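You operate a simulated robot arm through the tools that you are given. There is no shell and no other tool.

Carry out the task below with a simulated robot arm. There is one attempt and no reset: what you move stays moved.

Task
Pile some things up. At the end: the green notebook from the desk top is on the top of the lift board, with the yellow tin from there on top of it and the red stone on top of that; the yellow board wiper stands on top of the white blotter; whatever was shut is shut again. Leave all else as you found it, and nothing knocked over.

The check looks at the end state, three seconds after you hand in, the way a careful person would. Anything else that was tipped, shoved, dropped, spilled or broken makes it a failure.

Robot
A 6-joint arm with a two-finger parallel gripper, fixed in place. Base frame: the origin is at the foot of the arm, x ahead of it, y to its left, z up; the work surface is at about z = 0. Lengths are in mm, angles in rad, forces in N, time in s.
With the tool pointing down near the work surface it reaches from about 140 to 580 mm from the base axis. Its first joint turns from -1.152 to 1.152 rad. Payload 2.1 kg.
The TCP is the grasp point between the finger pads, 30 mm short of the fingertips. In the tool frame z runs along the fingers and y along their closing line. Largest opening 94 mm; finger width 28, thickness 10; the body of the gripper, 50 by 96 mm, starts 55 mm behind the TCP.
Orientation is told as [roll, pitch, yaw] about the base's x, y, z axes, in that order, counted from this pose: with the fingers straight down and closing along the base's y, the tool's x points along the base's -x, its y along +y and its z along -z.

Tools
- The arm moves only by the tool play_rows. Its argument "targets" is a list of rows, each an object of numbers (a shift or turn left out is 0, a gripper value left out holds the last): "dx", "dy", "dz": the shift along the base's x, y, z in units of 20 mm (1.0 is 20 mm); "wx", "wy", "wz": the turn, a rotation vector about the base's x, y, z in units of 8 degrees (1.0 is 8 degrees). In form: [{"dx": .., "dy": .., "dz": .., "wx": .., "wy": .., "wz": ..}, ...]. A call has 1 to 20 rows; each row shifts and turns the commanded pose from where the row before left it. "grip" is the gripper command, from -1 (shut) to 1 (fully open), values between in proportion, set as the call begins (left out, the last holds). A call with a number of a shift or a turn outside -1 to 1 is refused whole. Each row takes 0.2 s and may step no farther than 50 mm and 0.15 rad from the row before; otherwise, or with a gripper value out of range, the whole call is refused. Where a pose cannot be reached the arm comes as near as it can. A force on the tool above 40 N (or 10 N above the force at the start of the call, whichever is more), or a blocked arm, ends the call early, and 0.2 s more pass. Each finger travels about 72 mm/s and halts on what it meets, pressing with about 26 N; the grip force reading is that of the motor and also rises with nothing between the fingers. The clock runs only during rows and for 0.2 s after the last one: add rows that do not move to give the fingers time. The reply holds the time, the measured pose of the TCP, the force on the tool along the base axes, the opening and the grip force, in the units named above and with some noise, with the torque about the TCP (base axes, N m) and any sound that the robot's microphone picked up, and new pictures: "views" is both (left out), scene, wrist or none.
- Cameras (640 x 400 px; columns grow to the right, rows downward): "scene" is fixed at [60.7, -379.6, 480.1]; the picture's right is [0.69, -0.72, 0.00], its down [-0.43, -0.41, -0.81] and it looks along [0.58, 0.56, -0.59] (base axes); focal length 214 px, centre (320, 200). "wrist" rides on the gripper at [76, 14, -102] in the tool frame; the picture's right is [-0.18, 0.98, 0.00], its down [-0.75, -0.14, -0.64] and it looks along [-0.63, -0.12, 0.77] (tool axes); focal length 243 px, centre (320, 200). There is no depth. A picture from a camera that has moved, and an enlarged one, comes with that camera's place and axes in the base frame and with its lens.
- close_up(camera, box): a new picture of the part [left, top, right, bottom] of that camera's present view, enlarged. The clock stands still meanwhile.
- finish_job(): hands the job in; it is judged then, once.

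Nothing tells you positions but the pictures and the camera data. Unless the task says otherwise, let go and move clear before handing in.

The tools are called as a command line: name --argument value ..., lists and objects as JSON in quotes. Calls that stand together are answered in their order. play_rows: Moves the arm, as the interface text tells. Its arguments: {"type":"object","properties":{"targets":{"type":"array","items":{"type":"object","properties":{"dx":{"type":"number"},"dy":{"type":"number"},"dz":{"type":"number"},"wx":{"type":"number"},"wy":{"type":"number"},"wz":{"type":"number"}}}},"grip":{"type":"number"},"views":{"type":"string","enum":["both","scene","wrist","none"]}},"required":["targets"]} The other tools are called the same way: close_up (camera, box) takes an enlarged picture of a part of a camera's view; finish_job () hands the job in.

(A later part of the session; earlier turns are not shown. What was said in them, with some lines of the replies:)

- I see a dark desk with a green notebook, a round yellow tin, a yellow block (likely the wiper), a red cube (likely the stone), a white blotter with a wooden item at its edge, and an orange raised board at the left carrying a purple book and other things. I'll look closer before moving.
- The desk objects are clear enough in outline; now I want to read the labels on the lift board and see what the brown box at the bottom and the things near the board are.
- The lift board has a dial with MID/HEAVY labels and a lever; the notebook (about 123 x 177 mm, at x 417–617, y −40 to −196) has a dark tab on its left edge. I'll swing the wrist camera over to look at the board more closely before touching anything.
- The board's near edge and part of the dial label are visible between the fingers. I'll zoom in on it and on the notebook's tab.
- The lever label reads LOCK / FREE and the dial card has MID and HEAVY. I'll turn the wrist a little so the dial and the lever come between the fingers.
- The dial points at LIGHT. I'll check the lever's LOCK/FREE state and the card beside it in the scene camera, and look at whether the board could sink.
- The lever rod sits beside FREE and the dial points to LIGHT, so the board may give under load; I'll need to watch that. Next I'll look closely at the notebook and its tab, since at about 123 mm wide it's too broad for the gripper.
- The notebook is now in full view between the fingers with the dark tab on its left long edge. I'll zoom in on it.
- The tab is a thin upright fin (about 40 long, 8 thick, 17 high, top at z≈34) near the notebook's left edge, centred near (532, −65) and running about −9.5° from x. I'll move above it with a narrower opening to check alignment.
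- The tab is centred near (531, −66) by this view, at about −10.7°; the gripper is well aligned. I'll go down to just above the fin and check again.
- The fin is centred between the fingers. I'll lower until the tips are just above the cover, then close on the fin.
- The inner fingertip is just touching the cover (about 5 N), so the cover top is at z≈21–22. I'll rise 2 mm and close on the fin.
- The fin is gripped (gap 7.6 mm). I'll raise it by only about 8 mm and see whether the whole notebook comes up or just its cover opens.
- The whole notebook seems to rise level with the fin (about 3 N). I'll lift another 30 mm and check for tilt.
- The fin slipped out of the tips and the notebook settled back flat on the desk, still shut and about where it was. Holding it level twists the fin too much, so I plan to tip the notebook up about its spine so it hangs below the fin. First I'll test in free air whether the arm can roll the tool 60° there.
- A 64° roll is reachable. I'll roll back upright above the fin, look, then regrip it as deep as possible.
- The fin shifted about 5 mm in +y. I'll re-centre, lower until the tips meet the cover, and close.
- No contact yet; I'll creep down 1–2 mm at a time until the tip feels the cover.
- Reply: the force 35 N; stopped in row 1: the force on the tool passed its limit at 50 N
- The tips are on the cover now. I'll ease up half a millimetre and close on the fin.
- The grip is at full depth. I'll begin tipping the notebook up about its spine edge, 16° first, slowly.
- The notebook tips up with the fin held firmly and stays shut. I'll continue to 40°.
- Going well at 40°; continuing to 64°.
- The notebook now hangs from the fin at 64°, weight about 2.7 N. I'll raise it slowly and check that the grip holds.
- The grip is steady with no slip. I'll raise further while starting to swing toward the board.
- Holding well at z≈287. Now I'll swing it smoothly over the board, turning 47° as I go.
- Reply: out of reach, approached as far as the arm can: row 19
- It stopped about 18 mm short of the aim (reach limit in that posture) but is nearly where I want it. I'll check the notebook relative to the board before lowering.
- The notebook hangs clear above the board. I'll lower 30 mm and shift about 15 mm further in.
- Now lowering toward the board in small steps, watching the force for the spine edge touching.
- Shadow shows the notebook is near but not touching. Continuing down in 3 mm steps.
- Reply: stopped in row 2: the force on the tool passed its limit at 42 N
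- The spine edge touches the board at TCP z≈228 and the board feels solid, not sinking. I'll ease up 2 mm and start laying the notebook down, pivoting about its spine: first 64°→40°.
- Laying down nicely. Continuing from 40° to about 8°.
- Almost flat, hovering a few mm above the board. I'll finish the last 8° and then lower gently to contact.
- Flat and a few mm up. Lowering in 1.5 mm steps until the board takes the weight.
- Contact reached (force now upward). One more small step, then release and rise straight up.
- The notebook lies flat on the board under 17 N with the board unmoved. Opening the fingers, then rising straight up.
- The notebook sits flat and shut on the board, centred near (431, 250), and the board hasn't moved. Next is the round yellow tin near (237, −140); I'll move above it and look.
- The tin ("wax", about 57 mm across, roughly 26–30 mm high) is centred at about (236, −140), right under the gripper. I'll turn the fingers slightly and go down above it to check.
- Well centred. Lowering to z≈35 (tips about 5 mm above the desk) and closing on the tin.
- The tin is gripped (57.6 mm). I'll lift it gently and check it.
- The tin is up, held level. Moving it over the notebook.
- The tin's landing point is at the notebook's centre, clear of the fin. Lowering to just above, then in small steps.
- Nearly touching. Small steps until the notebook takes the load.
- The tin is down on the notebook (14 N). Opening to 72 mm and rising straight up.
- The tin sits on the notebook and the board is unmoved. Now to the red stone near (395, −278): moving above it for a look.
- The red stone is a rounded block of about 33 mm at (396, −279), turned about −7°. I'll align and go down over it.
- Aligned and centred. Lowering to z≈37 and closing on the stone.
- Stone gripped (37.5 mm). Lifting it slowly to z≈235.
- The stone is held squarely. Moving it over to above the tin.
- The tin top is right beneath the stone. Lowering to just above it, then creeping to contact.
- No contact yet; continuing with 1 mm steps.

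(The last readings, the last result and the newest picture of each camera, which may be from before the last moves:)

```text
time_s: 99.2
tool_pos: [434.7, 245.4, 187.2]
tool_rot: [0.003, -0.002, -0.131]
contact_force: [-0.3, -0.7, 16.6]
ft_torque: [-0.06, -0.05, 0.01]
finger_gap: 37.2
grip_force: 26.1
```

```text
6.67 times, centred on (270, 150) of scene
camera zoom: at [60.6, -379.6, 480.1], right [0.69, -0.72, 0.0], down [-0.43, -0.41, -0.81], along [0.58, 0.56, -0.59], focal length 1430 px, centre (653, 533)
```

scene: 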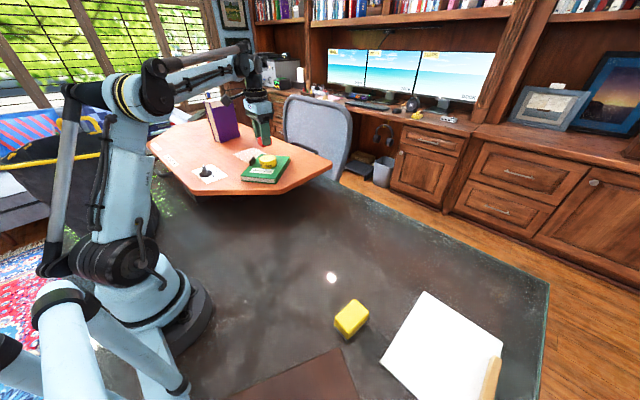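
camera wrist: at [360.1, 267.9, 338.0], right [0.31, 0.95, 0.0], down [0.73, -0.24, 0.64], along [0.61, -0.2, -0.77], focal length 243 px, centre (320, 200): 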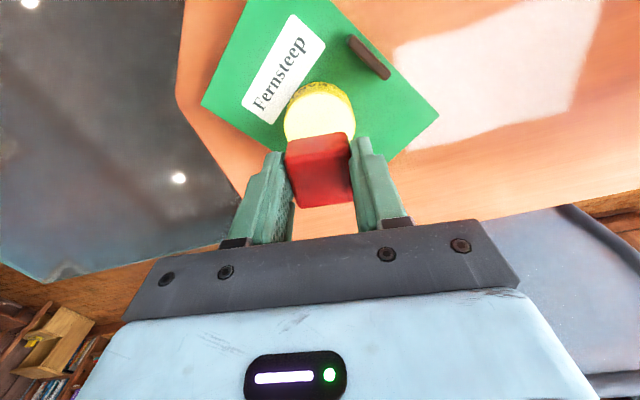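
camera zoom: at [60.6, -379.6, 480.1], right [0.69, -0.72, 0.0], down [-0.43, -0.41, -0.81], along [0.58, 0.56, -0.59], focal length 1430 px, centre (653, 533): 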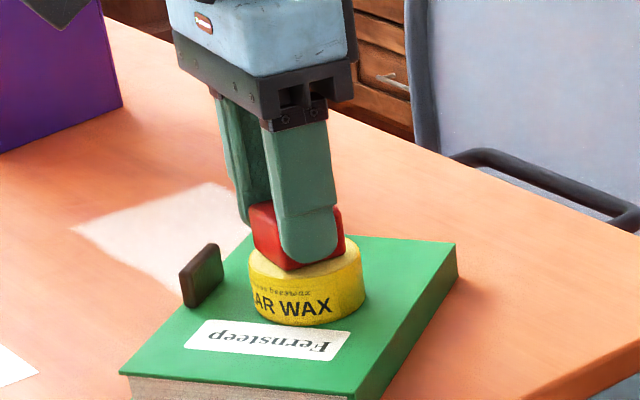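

The stone rests on the tin (17 N). Opening a little and rising straight up.

play_rows --targets '[{}, {}, {}, {"dz": 0.2}, {"dz": 0.5}, {"dz": 0.8}, {"dz": 0.9}, {"dz": 0.9}, {}, {}]' --grip 0.2

close_up --camera "scene" --box '[200, 100, 330, 200]'

close_up --camera "wrist" --box '[210, 20, 430, 220]'

```text
time_s: 101.4
tool_pos: [434.8, 243.9, 252.1]
tool_rot: [0.002, 0.001, -0.132]
contact_force: [-0.6, 0.1, 0.0]
ft_torque: [-0.03, -0.02, 0.04]
finger_gap: 56.4
grip_force: 0.0
camera wrist: at [360.2, 268.5, 355.1], right [0.31, 0.95, 0.0], down [0.73, -0.24, 0.64], along [0.61, -0.2, -0.77], focal length 243 px, centre (320, 200)
```

scene: 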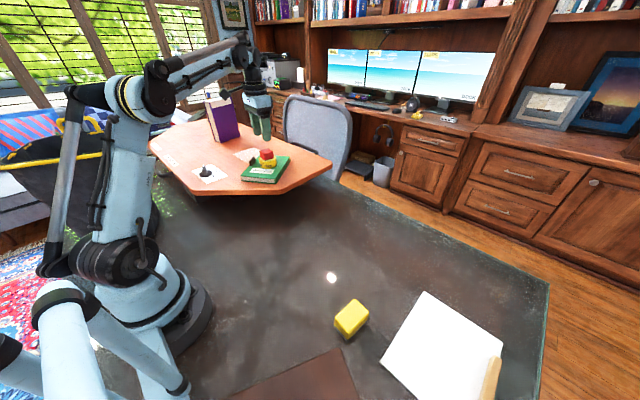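
wrist: 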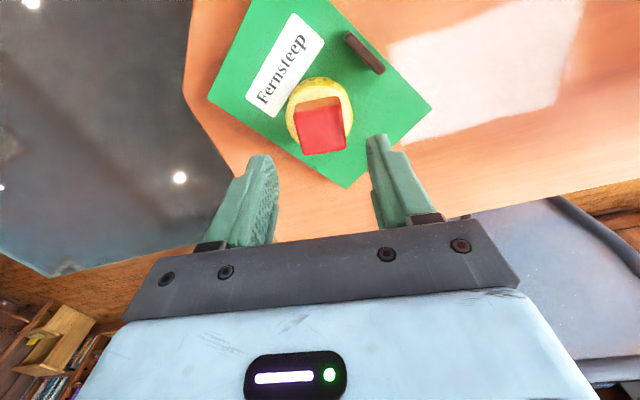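

```text
4.00 times, centred on (265, 150) of scene
camera zoom: at [60.7, -379.6, 480.1], right [0.69, -0.72, 0.0], down [-0.43, -0.41, -0.81], along [0.58, 0.56, -0.59], focal length 858 px, centre (540, 400)
```

zoom: 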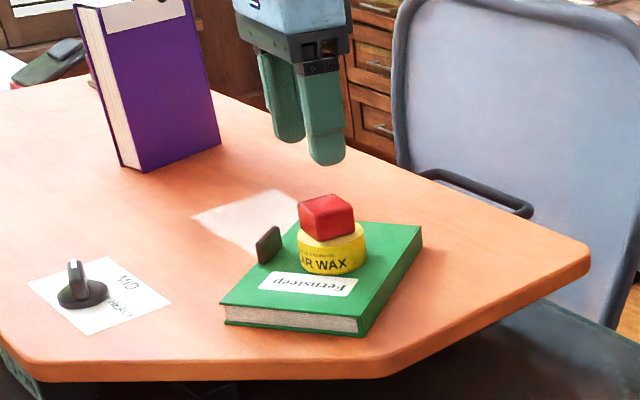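

```text
2.00 times, centred on (320, 120) of wrist
camera zoom: at [360.2, 268.5, 355.1], right [0.31, 0.95, 0.0], down [0.73, -0.24, 0.64], along [0.61, -0.2, -0.77], focal length 485 px, centre (320, 360)
```

zoom: 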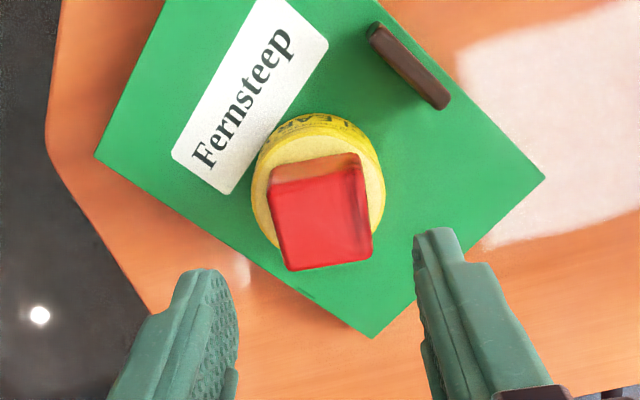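

The pile on the board is complete: notebook, tin, stone, with the board at its old height. Now the yellow wiper near (258, −278): moving above it for a look.

play_rows --targets '[{"dx": -0.15, "dy": -0.5}, {"dx": -0.3, "dy": -0.9}, {"dx": -0.34, "dy": -1}, {"dx": -0.34, "dy": -1}, {"dx": -0.34, "dy": -1}, {"dx": -0.34, "dy": -1}, {"dx": -0.34, "dy": -1}, {"dx": -0.34, "dy": -1}, {"dx": -0.34, "dy": -1}, {"dx": -0.34, "dy": -1}, {"dx": -0.34, "dy": -1}, {"dx": -0.34, "dy": -1}, {"dx": -0.34, "dy": -1}, {"dx": -0.34, "dy": -1}, {"dx": -0.34, "dy": -1}, {"dx": -0.34, "dy": -1}, {"dx": -0.34, "dy": -1}, {"dx": -0.34, "dy": -1}, {"dx": -0.34, "dy": -1}, {"dx": -0.34, "dy": -1}]' --views "none" --grip 0.6

play_rows --targets '[{"dx": -0.34, "dy": -1, "dz": -0.5}, {"dx": -0.34, "dy": -1, "dz": -0.5}, {"dx": -0.34, "dy": -1, "dz": -0.5}, {"dx": -0.34, "dy": -1, "dz": -0.5}, {"dx": -0.34, "dy": -1, "dz": -0.5}, {"dx": -0.34, "dy": -1, "dz": -0.5}, {"dx": -0.2, "dy": -0.6, "dz": -0.5}, {}, {}]'

close_up --camera "wrist" --box '[220, 40, 420, 200]'

close_up --camera "scene" --box '[320, 280, 520, 400]'

```text
time_s: 105.6
tool_pos: [302.8, -145.3, 253.3]
tool_rot: [0.0, -0.001, -0.132]
contact_force: [-0.8, -0.3, 0.0]
ft_torque: [0.01, -0.02, 0.01]
finger_gap: 75.4
grip_force: 0.0
```

```text
time_s: 107.6
tool_pos: [256.9, -275.5, 184.3]
tool_rot: [0.002, 0.002, -0.131]
contact_force: [0.1, 0.2, 1.1]
ft_torque: [0.03, 0.01, 0.02]
finger_gap: 74.8
grip_force: 0.0
camera wrist: at [181.8, -251.2, 285.3], right [0.31, 0.95, 0.0], down [0.73, -0.24, 0.64], along [0.61, -0.2, -0.77], focal length 243 px, centre (320, 200)
```

scene: 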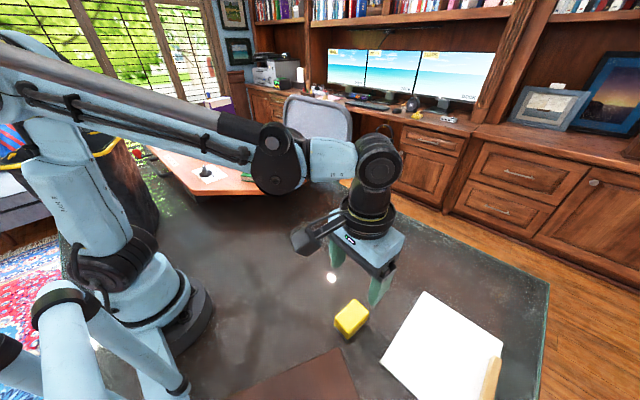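
wrist: 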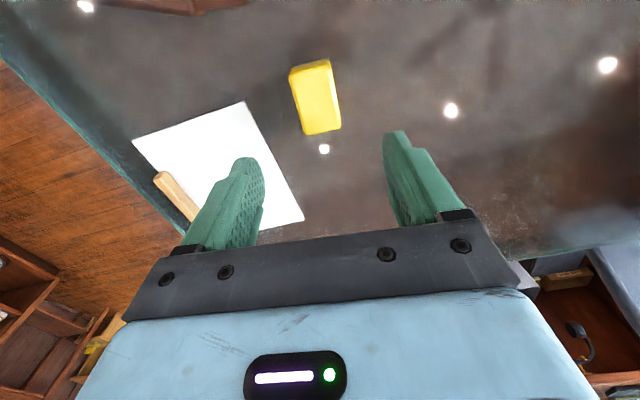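

```text
2.50 times, centred on (320, 120) of wrist
camera zoom: at [181.8, -251.2, 285.3], right [0.31, 0.95, 0.0], down [0.73, -0.24, 0.64], along [0.61, -0.2, -0.77], focal length 606 px, centre (320, 400)
```

zoom: 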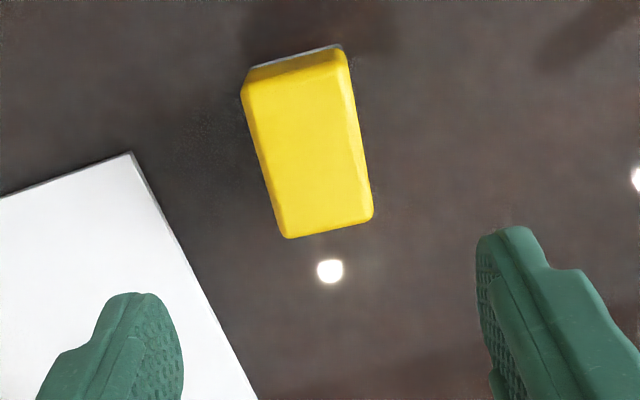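

```text
3.20 times, centred on (420, 340) of scene
camera zoom: at [60.6, -379.6, 480.1], right [0.69, -0.72, 0.0], down [-0.43, -0.41, -0.81], along [0.58, 0.56, -0.59], focal length 686 px, centre (0, -248)
```

zoom: 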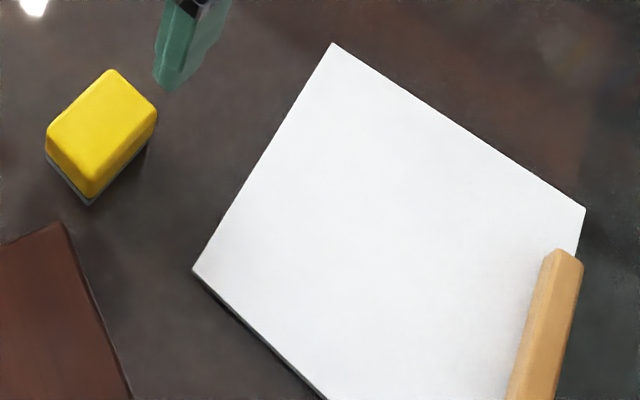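

The wiper is about 60 × 39 × 39 mm, long side along x turned about −5°, centred at (257, −278). The blotter spans roughly x 239–433, y −360 to −517. I'll align and go down over the wiper.

play_rows --targets '[{"dy": -0.15, "dz": -0.9, "wz": 0.15}, {"dz": -0.9, "wz": 0.15}, {"dz": -0.9}, {"dz": -0.9}, {"dz": -0.9}, {}, {}]'

close_up --camera "wrist" --box '[220, 40, 420, 200]'

```text
time_s: 109.2
tool_pos: [258.7, -278.7, 92.3]
tool_rot: [0.002, -0.001, -0.089]
contact_force: [0.1, 0.0, -1.2]
ft_torque: [-0.01, -0.02, 0.0]
finger_gap: 75.2
grip_force: 0.1
camera wrist: at [182.2, -257.8, 194.9], right [0.27, 0.96, 0.0], down [0.74, -0.21, 0.64], along [0.62, -0.17, -0.77], focal length 243 px, centre (320, 200)
```

scene: 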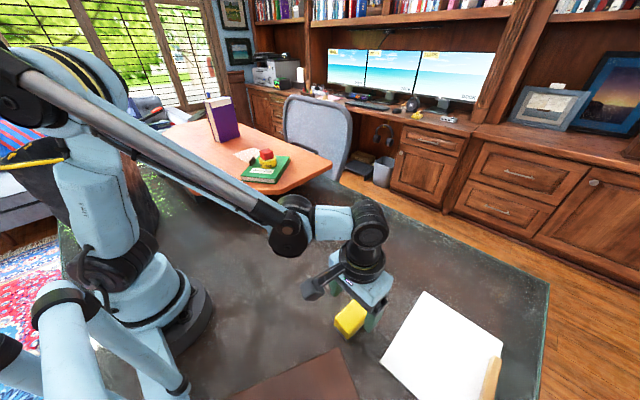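
wrist: 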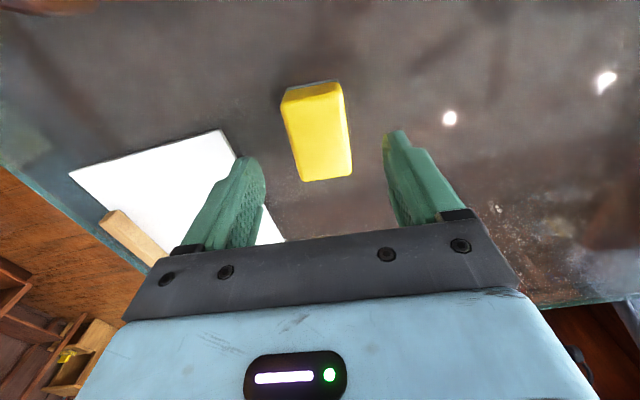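

```text
2.50 times, centred on (320, 120) of wrist
camera zoom: at [182.2, -257.8, 194.9], right [0.27, 0.96, 0.0], down [0.74, -0.21, 0.64], along [0.62, -0.17, -0.77], focal length 606 px, centre (320, 400)
```

zoom: 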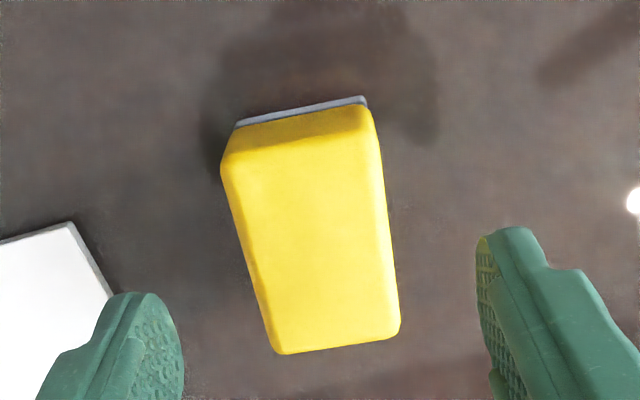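

Alignment is good. Lowering to z≈40 and closing across the short side.

play_rows --targets '[{"dx": -0.04, "dz": -0.8}, {"dz": -0.8}, {"dz": -0.6}, {"dz": -0.4}, {}]' --views "none"

play_rows --targets '[{}, {}, {}, {}]' --grip -1

close_up --camera "wrist" --box '[220, 60, 420, 220]'

```text
time_s: 110.4
tool_pos: [256.8, -279.0, 40.7]
tool_rot: [0.001, 0.0, -0.089]
contact_force: [-0.2, -0.6, 0.5]
ft_torque: [-0.02, 0.0, 0.01]
finger_gap: 75.3
grip_force: 0.1
```

```text
time_s: 111.4
tool_pos: [257.0, -278.6, 40.2]
tool_rot: [0.002, -0.001, -0.088]
contact_force: [-0.2, -0.3, 0.9]
ft_torque: [0.04, 0.02, 0.03]
finger_gap: 45.8
grip_force: 26.1
camera wrist: at [181.0, -257.4, 142.3], right [0.27, 0.96, 0.0], down [0.74, -0.21, 0.64], along [0.62, -0.17, -0.77], focal length 243 px, centre (320, 200)
```

scene: 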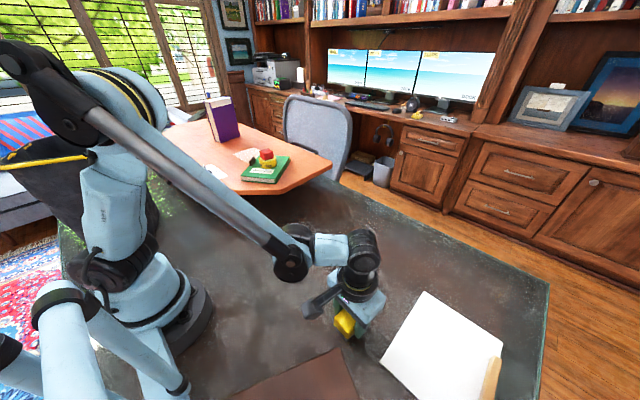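
wrist: 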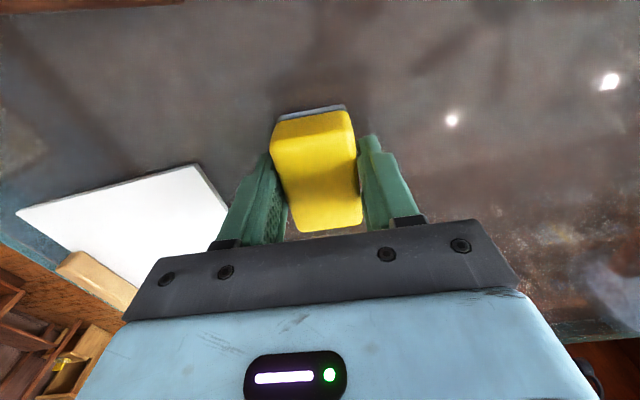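

```text
2.50 times, centred on (320, 140) of wrist
camera zoom: at [181.0, -257.4, 142.3], right [0.27, 0.96, 0.0], down [0.74, -0.21, 0.64], along [0.62, -0.17, -0.77], focal length 606 px, centre (320, 350)
```

zoom: 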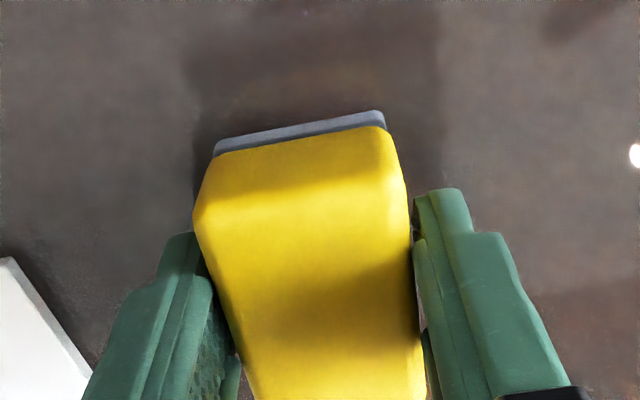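

Wiper gripped (45.8 mm). Lifting gently to z≈115 and then moving over the blotter to about (325, −415).

play_rows --targets '[{"dz": 0.2}, {"dz": 0.4}, {"dz": 0.6}, {"dz": 0.7}, {"dz": 0.7}, {"dz": 0.7}, {"dz": 0.4}, {}]' --views "none"

play_rows --targets '[{"dx": 0.2, "dy": -0.4}, {"dx": 0.4, "dy": -0.8}, {"dx": 0.4, "dy": -0.8}, {"dx": 0.4, "dy": -0.8}, {"dx": 0.4, "dy": -0.8}, {"dx": 0.4, "dy": -0.8}, {"dx": 0.4, "dy": -0.8}, {"dx": 0.4, "dy": -0.8}, {"dx": 0.25, "dy": -0.5}, {"dx": 0.15, "dy": -0.3}, {}, {}]'

close_up --camera "scene" --box '[340, 230, 540, 400]'

close_up --camera "wrist" --box '[60, 0, 460, 250]'

```text
time_s: 113.2
tool_pos: [256.2, -277.5, 112.2]
tool_rot: [0.0, 0.001, -0.088]
contact_force: [0.2, -0.5, -1.2]
ft_torque: [-0.03, 0.0, -0.03]
finger_gap: 45.7
grip_force: 25.5
```

```text
time_s: 115.8
tool_pos: [324.6, -416.1, 113.0]
tool_rot: [0.001, -0.001, -0.089]
contact_force: [-0.4, 0.5, -0.3]
ft_torque: [-0.03, -0.02, 0.0]
finger_gap: 45.6
grip_force: 26.1
camera wrist: at [248.6, -393.1, 215.9], right [0.27, 0.96, 0.0], down [0.74, -0.21, 0.64], along [0.62, -0.17, -0.77], focal length 243 px, centre (320, 200)
```

scene: 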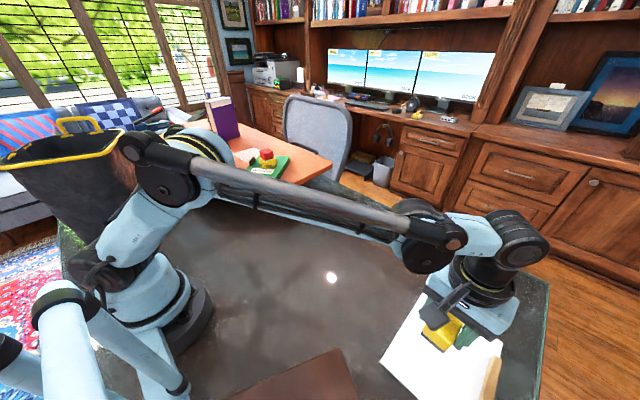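
wrist: 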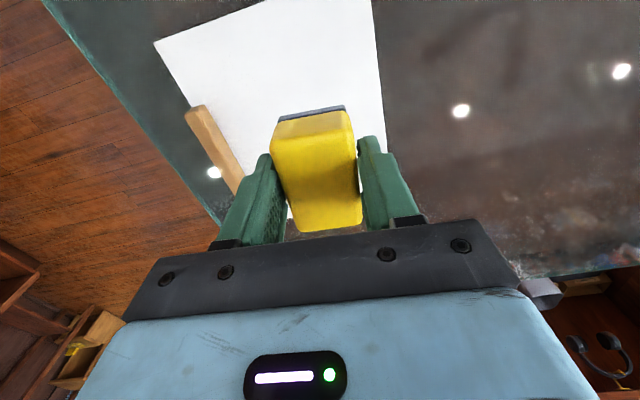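

```text
2.35 times, centred on (440, 315) of scene
camera zoom: at [60.7, -379.6, 480.1], right [0.69, -0.72, 0.0], down [-0.43, -0.41, -0.81], along [0.58, 0.56, -0.59], focal length 505 px, centre (38, -71)
```

zoom: 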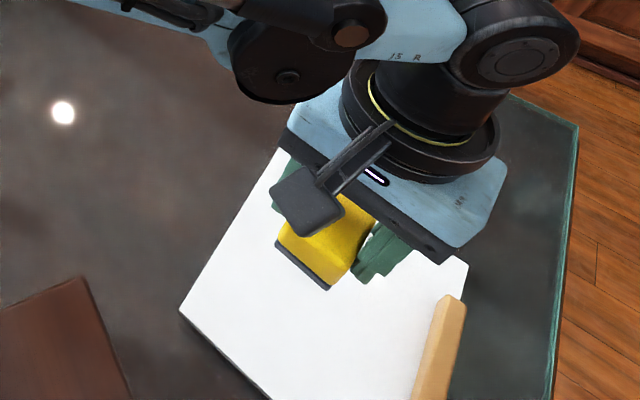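

```text
1.60 times, centred on (260, 125) of wrist
camera zoom: at [248.6, -393.1, 215.9], right [0.27, 0.96, 0.0], down [0.74, -0.21, 0.64], along [0.62, -0.17, -0.77], focal length 388 px, centre (416, 320)
```

zoom: 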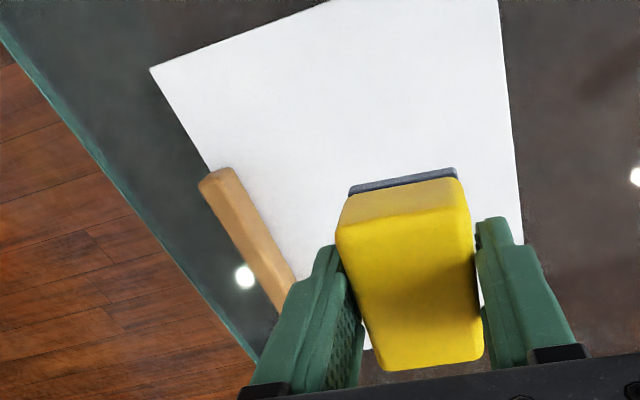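

The wiper is over the middle of the blotter, well away from its edges and the wooden bar. Lowering to just above, then creeping down.

play_rows --targets '[{"dz": -0.5}, {"dz": -0.7}, {"dz": -0.7}, {"dz": -0.5}, {"dz": -0.3}, {}]' --views "none"

play_rows --targets '[{"dz": -0.1}, {"dz": -0.1}, {}]' --views "none"

close_up --camera "scene" --box '[380, 280, 500, 380]'

```text
time_s: 117.2
tool_pos: [326.8, -415.6, 60.4]
tool_rot: [0.003, 0.0, -0.088]
contact_force: [0.4, 1.0, -0.4]
ft_torque: [-0.02, 0.02, 0.01]
finger_gap: 45.6
grip_force: 26.1
```

```text
time_s: 118.0
tool_pos: [327.2, -414.6, 56.5]
tool_rot: [0.001, 0.0, -0.088]
contact_force: [-0.4, -0.6, -0.2]
ft_torque: [-0.01, 0.0, 0.02]
finger_gap: 45.7
grip_force: 25.9
```

```text
4.00 times, centred on (440, 330) of scene
camera zoom: at [60.7, -379.6, 480.1], right [0.69, -0.72, 0.0], down [-0.43, -0.41, -0.81], along [0.58, 0.56, -0.59], focal length 858 px, centre (-160, -320)
```

zoom: 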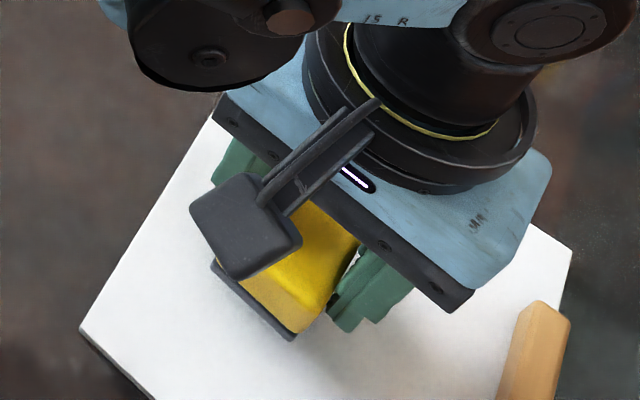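

play_rows --targets '[{"dz": -0.1}, {"dz": -0.1}, {}]' --views "none"

play_rows --targets '[{"dz": -0.07}, {}]' --views "none"

play_rows --targets '[{"dz": -0.06}, {}]' --views "none"

play_rows --targets '[{"dz": -0.06}, {}]' --views "none"

```text
time_s: 118.8
tool_pos: [326.5, -414.7, 51.9]
tool_rot: [0.0, 0.0, -0.09]
contact_force: [-0.4, 0.2, -0.1]
ft_torque: [-0.01, -0.02, 0.01]
finger_gap: 45.2
grip_force: 25.7
```

```text
time_s: 119.4
tool_pos: [326.3, -416.1, 51.7]
tool_rot: [0.002, 0.0, -0.089]
contact_force: [-0.3, 0.5, -0.1]
ft_torque: [0.01, 0.03, -0.05]
finger_gap: 45.8
grip_force: 26.0
```

```text
time_s: 120.0
tool_pos: [325.2, -414.4, 48.7]
tool_rot: [0.002, 0.001, -0.09]
contact_force: [0.3, -0.3, 0.1]
ft_torque: [0.02, 0.0, 0.01]
finger_gap: 45.6
grip_force: 25.9
```

```text
time_s: 120.6
tool_pos: [324.6, -413.7, 49.6]
tool_rot: [0.0, -0.001, -0.089]
contact_force: [-0.7, 0.8, -0.5]
ft_torque: [-0.01, 0.03, 0.0]
finger_gap: 45.6
grip_force: 26.0
```

Still no contact; continuing in ~1 mm steps and watching the force.

play_rows --targets '[{"dz": -0.06}, {}]' --views "none"

play_rows --targets '[{"dz": -0.06}, {}]' --views "none"

close_up --camera "scene" --box '[380, 280, 500, 380]'

```text
time_s: 121.2
tool_pos: [324.4, -415.7, 47.7]
tool_rot: [0.001, -0.001, -0.09]
contact_force: [-0.2, 0.2, -1.5]
ft_torque: [0.02, -0.03, -0.01]
finger_gap: 45.8
grip_force: 25.6
```

```text
time_s: 121.8
tool_pos: [325.7, -413.6, 47.6]
tool_rot: [0.002, 0.0, -0.089]
contact_force: [-0.7, -0.8, 0.2]
ft_torque: [0.0, 0.02, 0.0]
finger_gap: 45.6
grip_force: 26.1
```

```text
4.00 times, centred on (440, 330) of scene
camera zoom: at [60.7, -379.6, 480.1], right [0.69, -0.72, 0.0], down [-0.43, -0.41, -0.81], along [0.58, 0.56, -0.59], focal length 858 px, centre (-160, -320)
```

zoom: 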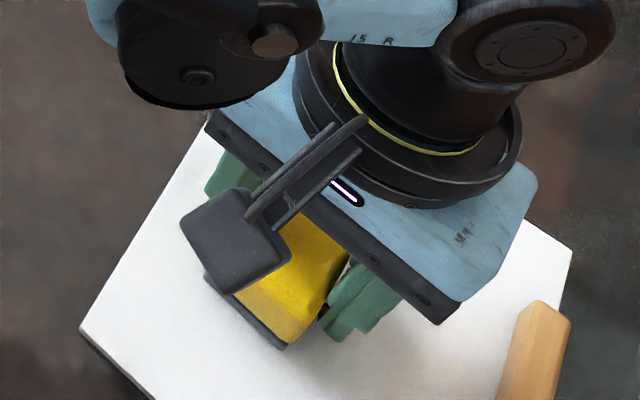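

play_rows --targets '[{"dz": -0.06}, {}]' --views "none"

play_rows --targets '[{"dz": -0.05}, {}]' --views "none"

play_rows --targets '[{"dz": -0.05}, {}]' --views "none"

```text
time_s: 122.4
tool_pos: [324.6, -415.1, 45.4]
tool_rot: [0.001, 0.0, -0.088]
contact_force: [1.0, 1.1, 3.3]
ft_torque: [0.12, -0.06, 0.0]
finger_gap: 45.6
grip_force: 25.9
```

```text
time_s: 123.0
tool_pos: [324.2, -415.2, 44.8]
tool_rot: [0.002, 0.001, -0.09]
contact_force: [0.5, -2.7, 22.8]
ft_torque: [-0.03, -0.01, 0.04]
finger_gap: 45.7
grip_force: 26.3
```

```text
time_s: 123.6
tool_pos: [324.4, -414.0, 43.7]
tool_rot: [0.002, 0.0, -0.09]
contact_force: [-1.7, 0.3, 22.7]
ft_torque: [0.02, 0.04, 0.01]
finger_gap: 45.6
grip_force: 26.8
```

The wiper stands on the blotter (23 N). Opening the fingers and rising straight up.

play_rows --targets '[{}, {}, {}, {"dz": 0.3}, {"dz": 0.6}, {"dz": 0.8}, {"dz": 0.9}, {"dz": 0.9}, {"dz": 0.9}, {}]' --grip 0.45

close_up --camera "wrist" --box '[60, 0, 460, 250]'

```text
time_s: 125.8
tool_pos: [323.9, -415.2, 132.7]
tool_rot: [0.003, 0.0, -0.089]
contact_force: [0.9, -0.1, 0.6]
ft_torque: [-0.03, 0.0, 0.04]
finger_gap: 68.0
grip_force: 0.0
camera wrist: at [248.7, -394.0, 234.0], right [0.27, 0.96, 0.0], down [0.74, -0.21, 0.64], along [0.62, -0.17, -0.77], focal length 243 px, centre (320, 200)
```

scene: 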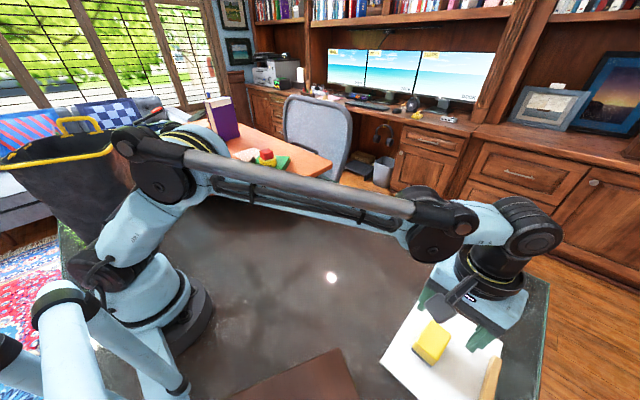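
wrist: 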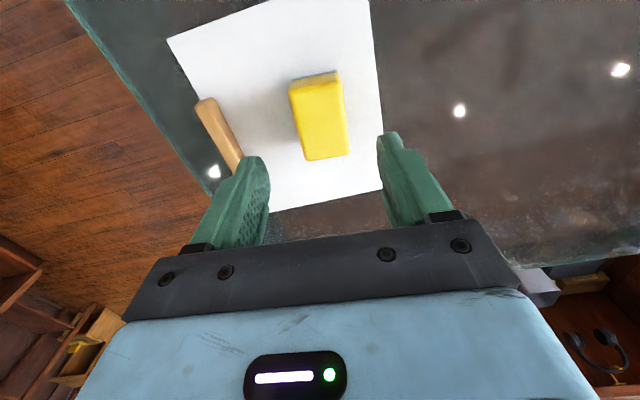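

```text
1.60 times, centred on (260, 125) of wrist
camera zoom: at [248.7, -394.0, 234.0], right [0.27, 0.96, 0.0], down [0.74, -0.21, 0.64], along [0.62, -0.17, -0.77], focal length 388 px, centre (416, 320)
```

zoom: 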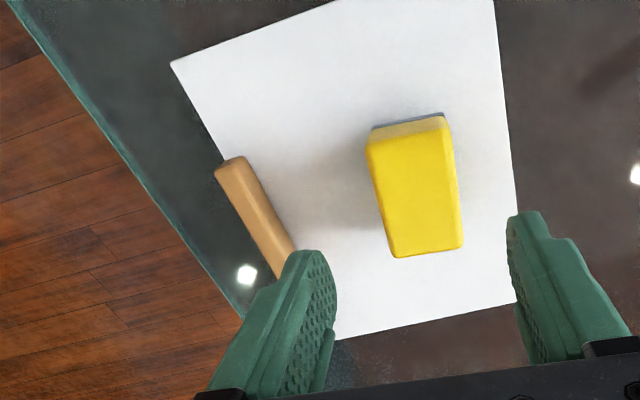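

The wiper stands on the blotter, which hasn't shifted. I'll raise the arm and go back near its start pose for a final check of everything.

play_rows --targets '[{"dz": 1}, {"dz": 1}, {"dz": 1}, {"dz": 1}, {"dz": 0.9, "dx": -0.2, "dy": 0.8}, {"dz": 0.9, "dx": -0.25, "dy": 1}, {"dz": 0.9, "dx": -0.25, "dy": 1}, {"dz": 0.9, "dx": -0.25, "dy": 1}, {"dz": 0.9, "dx": -0.25, "dy": 1}, {"dz": 0.9, "dx": -0.25, "dy": 1}, {"dz": 0.9, "dx": -0.25, "dy": 1}, {"dz": 0.5, "dx": -0.25, "dy": 1}, {"dx": -0.25, "dy": 1}, {"dx": -0.25, "dy": 1}, {"dx": -0.25, "dy": 1}, {"dx": -0.25, "dy": 1}, {"dx": -0.25, "dy": 1}, {"dx": -0.25, "dy": 1}, {}, {}]'

close_up --camera "scene" --box '[120, 90, 350, 220]'

close_up --camera "scene" --box '[220, 240, 560, 400]'

close_up --camera "wrist" --box '[60, 0, 440, 230]'

```text
time_s: 130.0
tool_pos: [259.0, -139.0, 348.3]
tool_rot: [0.002, -0.001, -0.088]
contact_force: [-0.1, -0.6, 0.8]
ft_torque: [-0.01, 0.0, -0.03]
finger_gap: 68.2
grip_force: 0.0
camera wrist: at [182.4, -116.3, 449.6], right [0.27, 0.96, 0.0], down [0.74, -0.21, 0.64], along [0.62, -0.17, -0.77], focal length 243 px, centre (320, 200)
```

scene: 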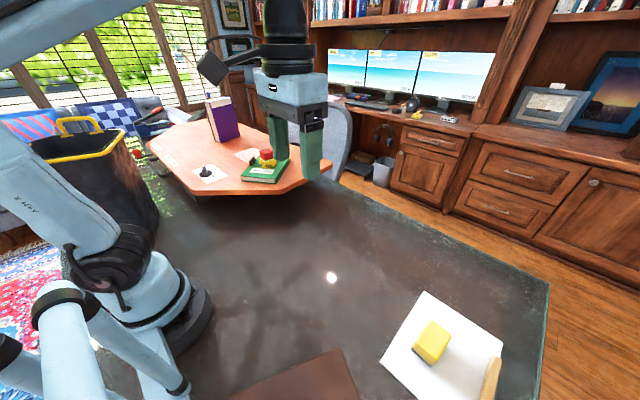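
wrist: 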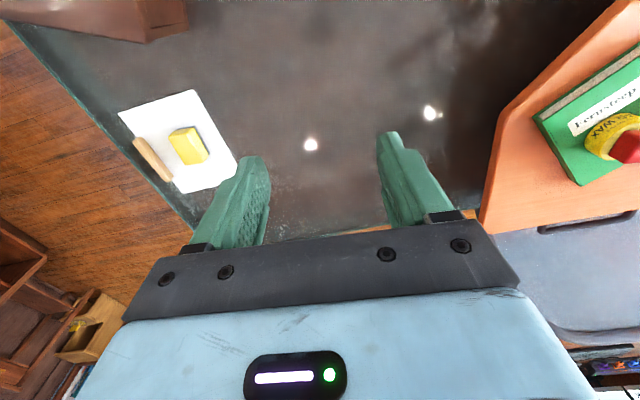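

```text
2.78 times, centred on (235, 155) of scene
camera zoom: at [60.6, -379.6, 480.1], right [0.69, -0.72, 0.0], down [-0.43, -0.41, -0.81], along [0.58, 0.56, -0.59], focal length 597 px, centre (556, 325)
```

zoom: 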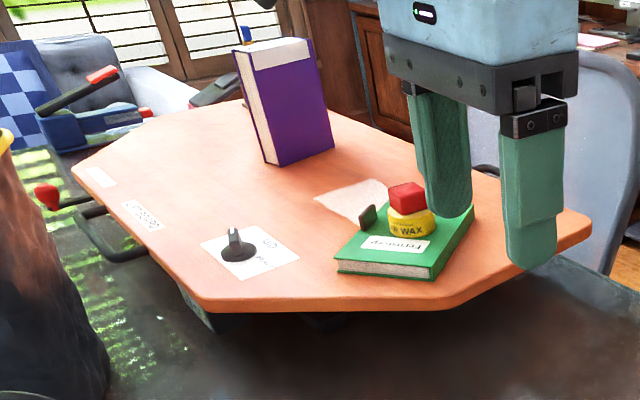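

```text
1.88 times, centred on (390, 320) of scene
camera zoom: at [60.6, -379.6, 480.1], right [0.69, -0.72, 0.0], down [-0.43, -0.41, -0.81], along [0.58, 0.56, -0.59], focal length 404 px, centre (188, -26)
```

zoom: 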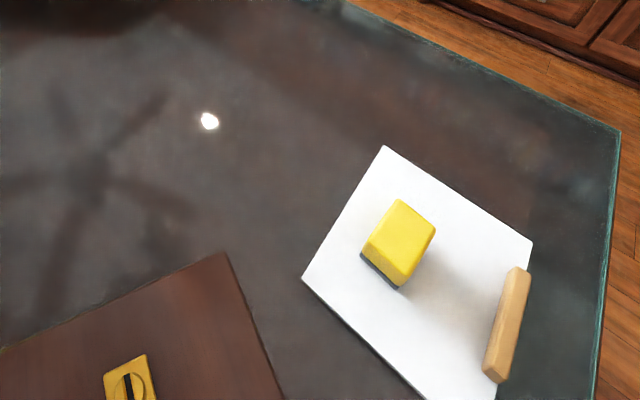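

```text
1.68 times, centred on (250, 115) of wrist
camera zoom: at [182.4, -116.3, 449.6], right [0.27, 0.96, 0.0], down [0.74, -0.21, 0.64], along [0.62, -0.17, -0.77], focal length 409 px, centre (438, 343)
```

zoom: 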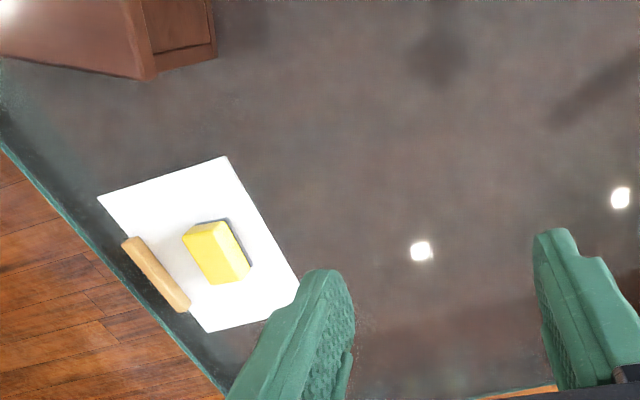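

Everything looks in place. One last comparison with the very first close-up of the board, using the same crop, to be sure it hasn't sunk or shifted.

close_up --camera "scene" --box '[120, 80, 360, 230]'

close_up --camera "scene" --box '[130, 140, 290, 210]'

close_up --camera "scene" --box '[230, 250, 560, 400]'

```text
2.67 times, centred on (240, 155) of scene
camera zoom: at [60.6, -379.6, 480.1], right [0.69, -0.72, 0.0], down [-0.43, -0.41, -0.81], along [0.58, 0.56, -0.59], focal length 572 px, centre (533, 320)
```

zoom: 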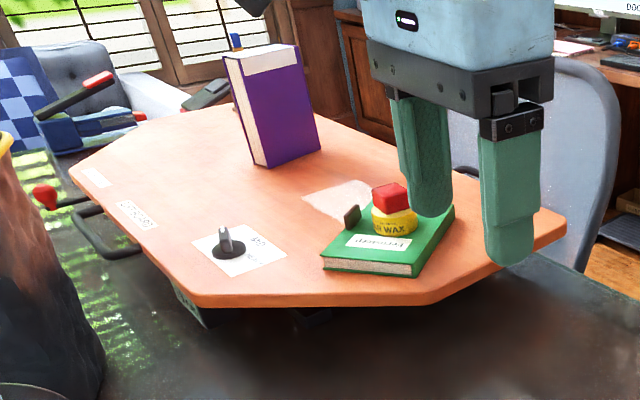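

```text
4.00 times, centred on (210, 175) of scene
camera zoom: at [60.6, -379.6, 480.1], right [0.69, -0.72, 0.0], down [-0.43, -0.41, -0.81], along [0.58, 0.56, -0.59], focal length 858 px, centre (760, 300)
```

zoom: 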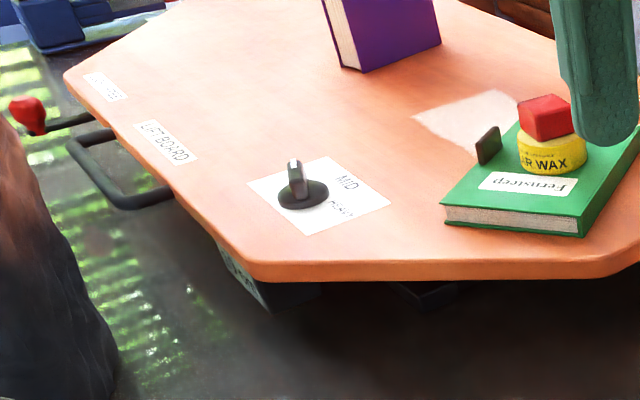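

```text
1.94 times, centred on (395, 325) of scene
camera zoom: at [60.6, -379.6, 480.1], right [0.69, -0.72, 0.0], down [-0.43, -0.41, -0.81], along [0.58, 0.56, -0.59], focal length 416 px, centre (174, -42)
```

zoom: 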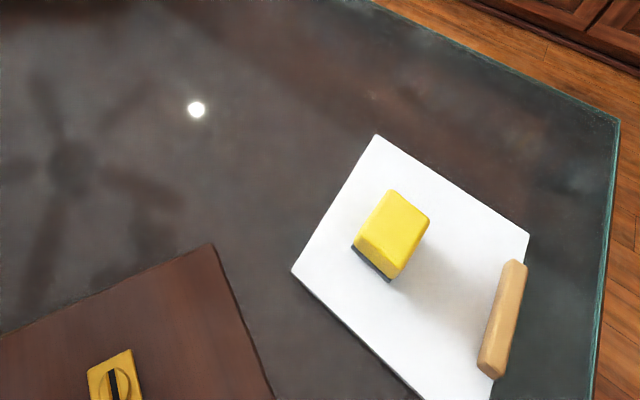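

The board, dial, lever, purple book, chest and blotter look exactly as in the first pictures. The notebook, tin and stone are piled on the board, the wiper stands on the blotter, and the arm is clear, so I'm handing in.

finish_job

```text
The job is handed in.
```

The job is handed in, and as far as the last pictures show, everything the task asked for is in place.

- **Pile on the lift board:** the green notebook lies flat and shut near the board's front edge. The yellow wax tin is on top of it and the red stone is on the tin.
- **Wiper:** the yellow board wiper stands upright near the middle of the white blotter, clear of the edges and the wooden bar.
- **Everything else:** the board's height, its dial and lever, the purple book, the brown chest and the blotter match the first close-ups. The notebook stayed shut, I opened nothing, and the arm is clear with the gripper empty.

- **A slip with the notebook:** on my first try it slid out of the fingers from a very low height and settled back on the desk, still flat. It showed no sign of harm. I then tipped it up by its tab so it hung below the fingers, and carried it that way.
- **The board could still give:** its lever appears to be at FREE and its dial at LIGHT. It did not sink when I pressed on it or under the full pile, so I left both alone.
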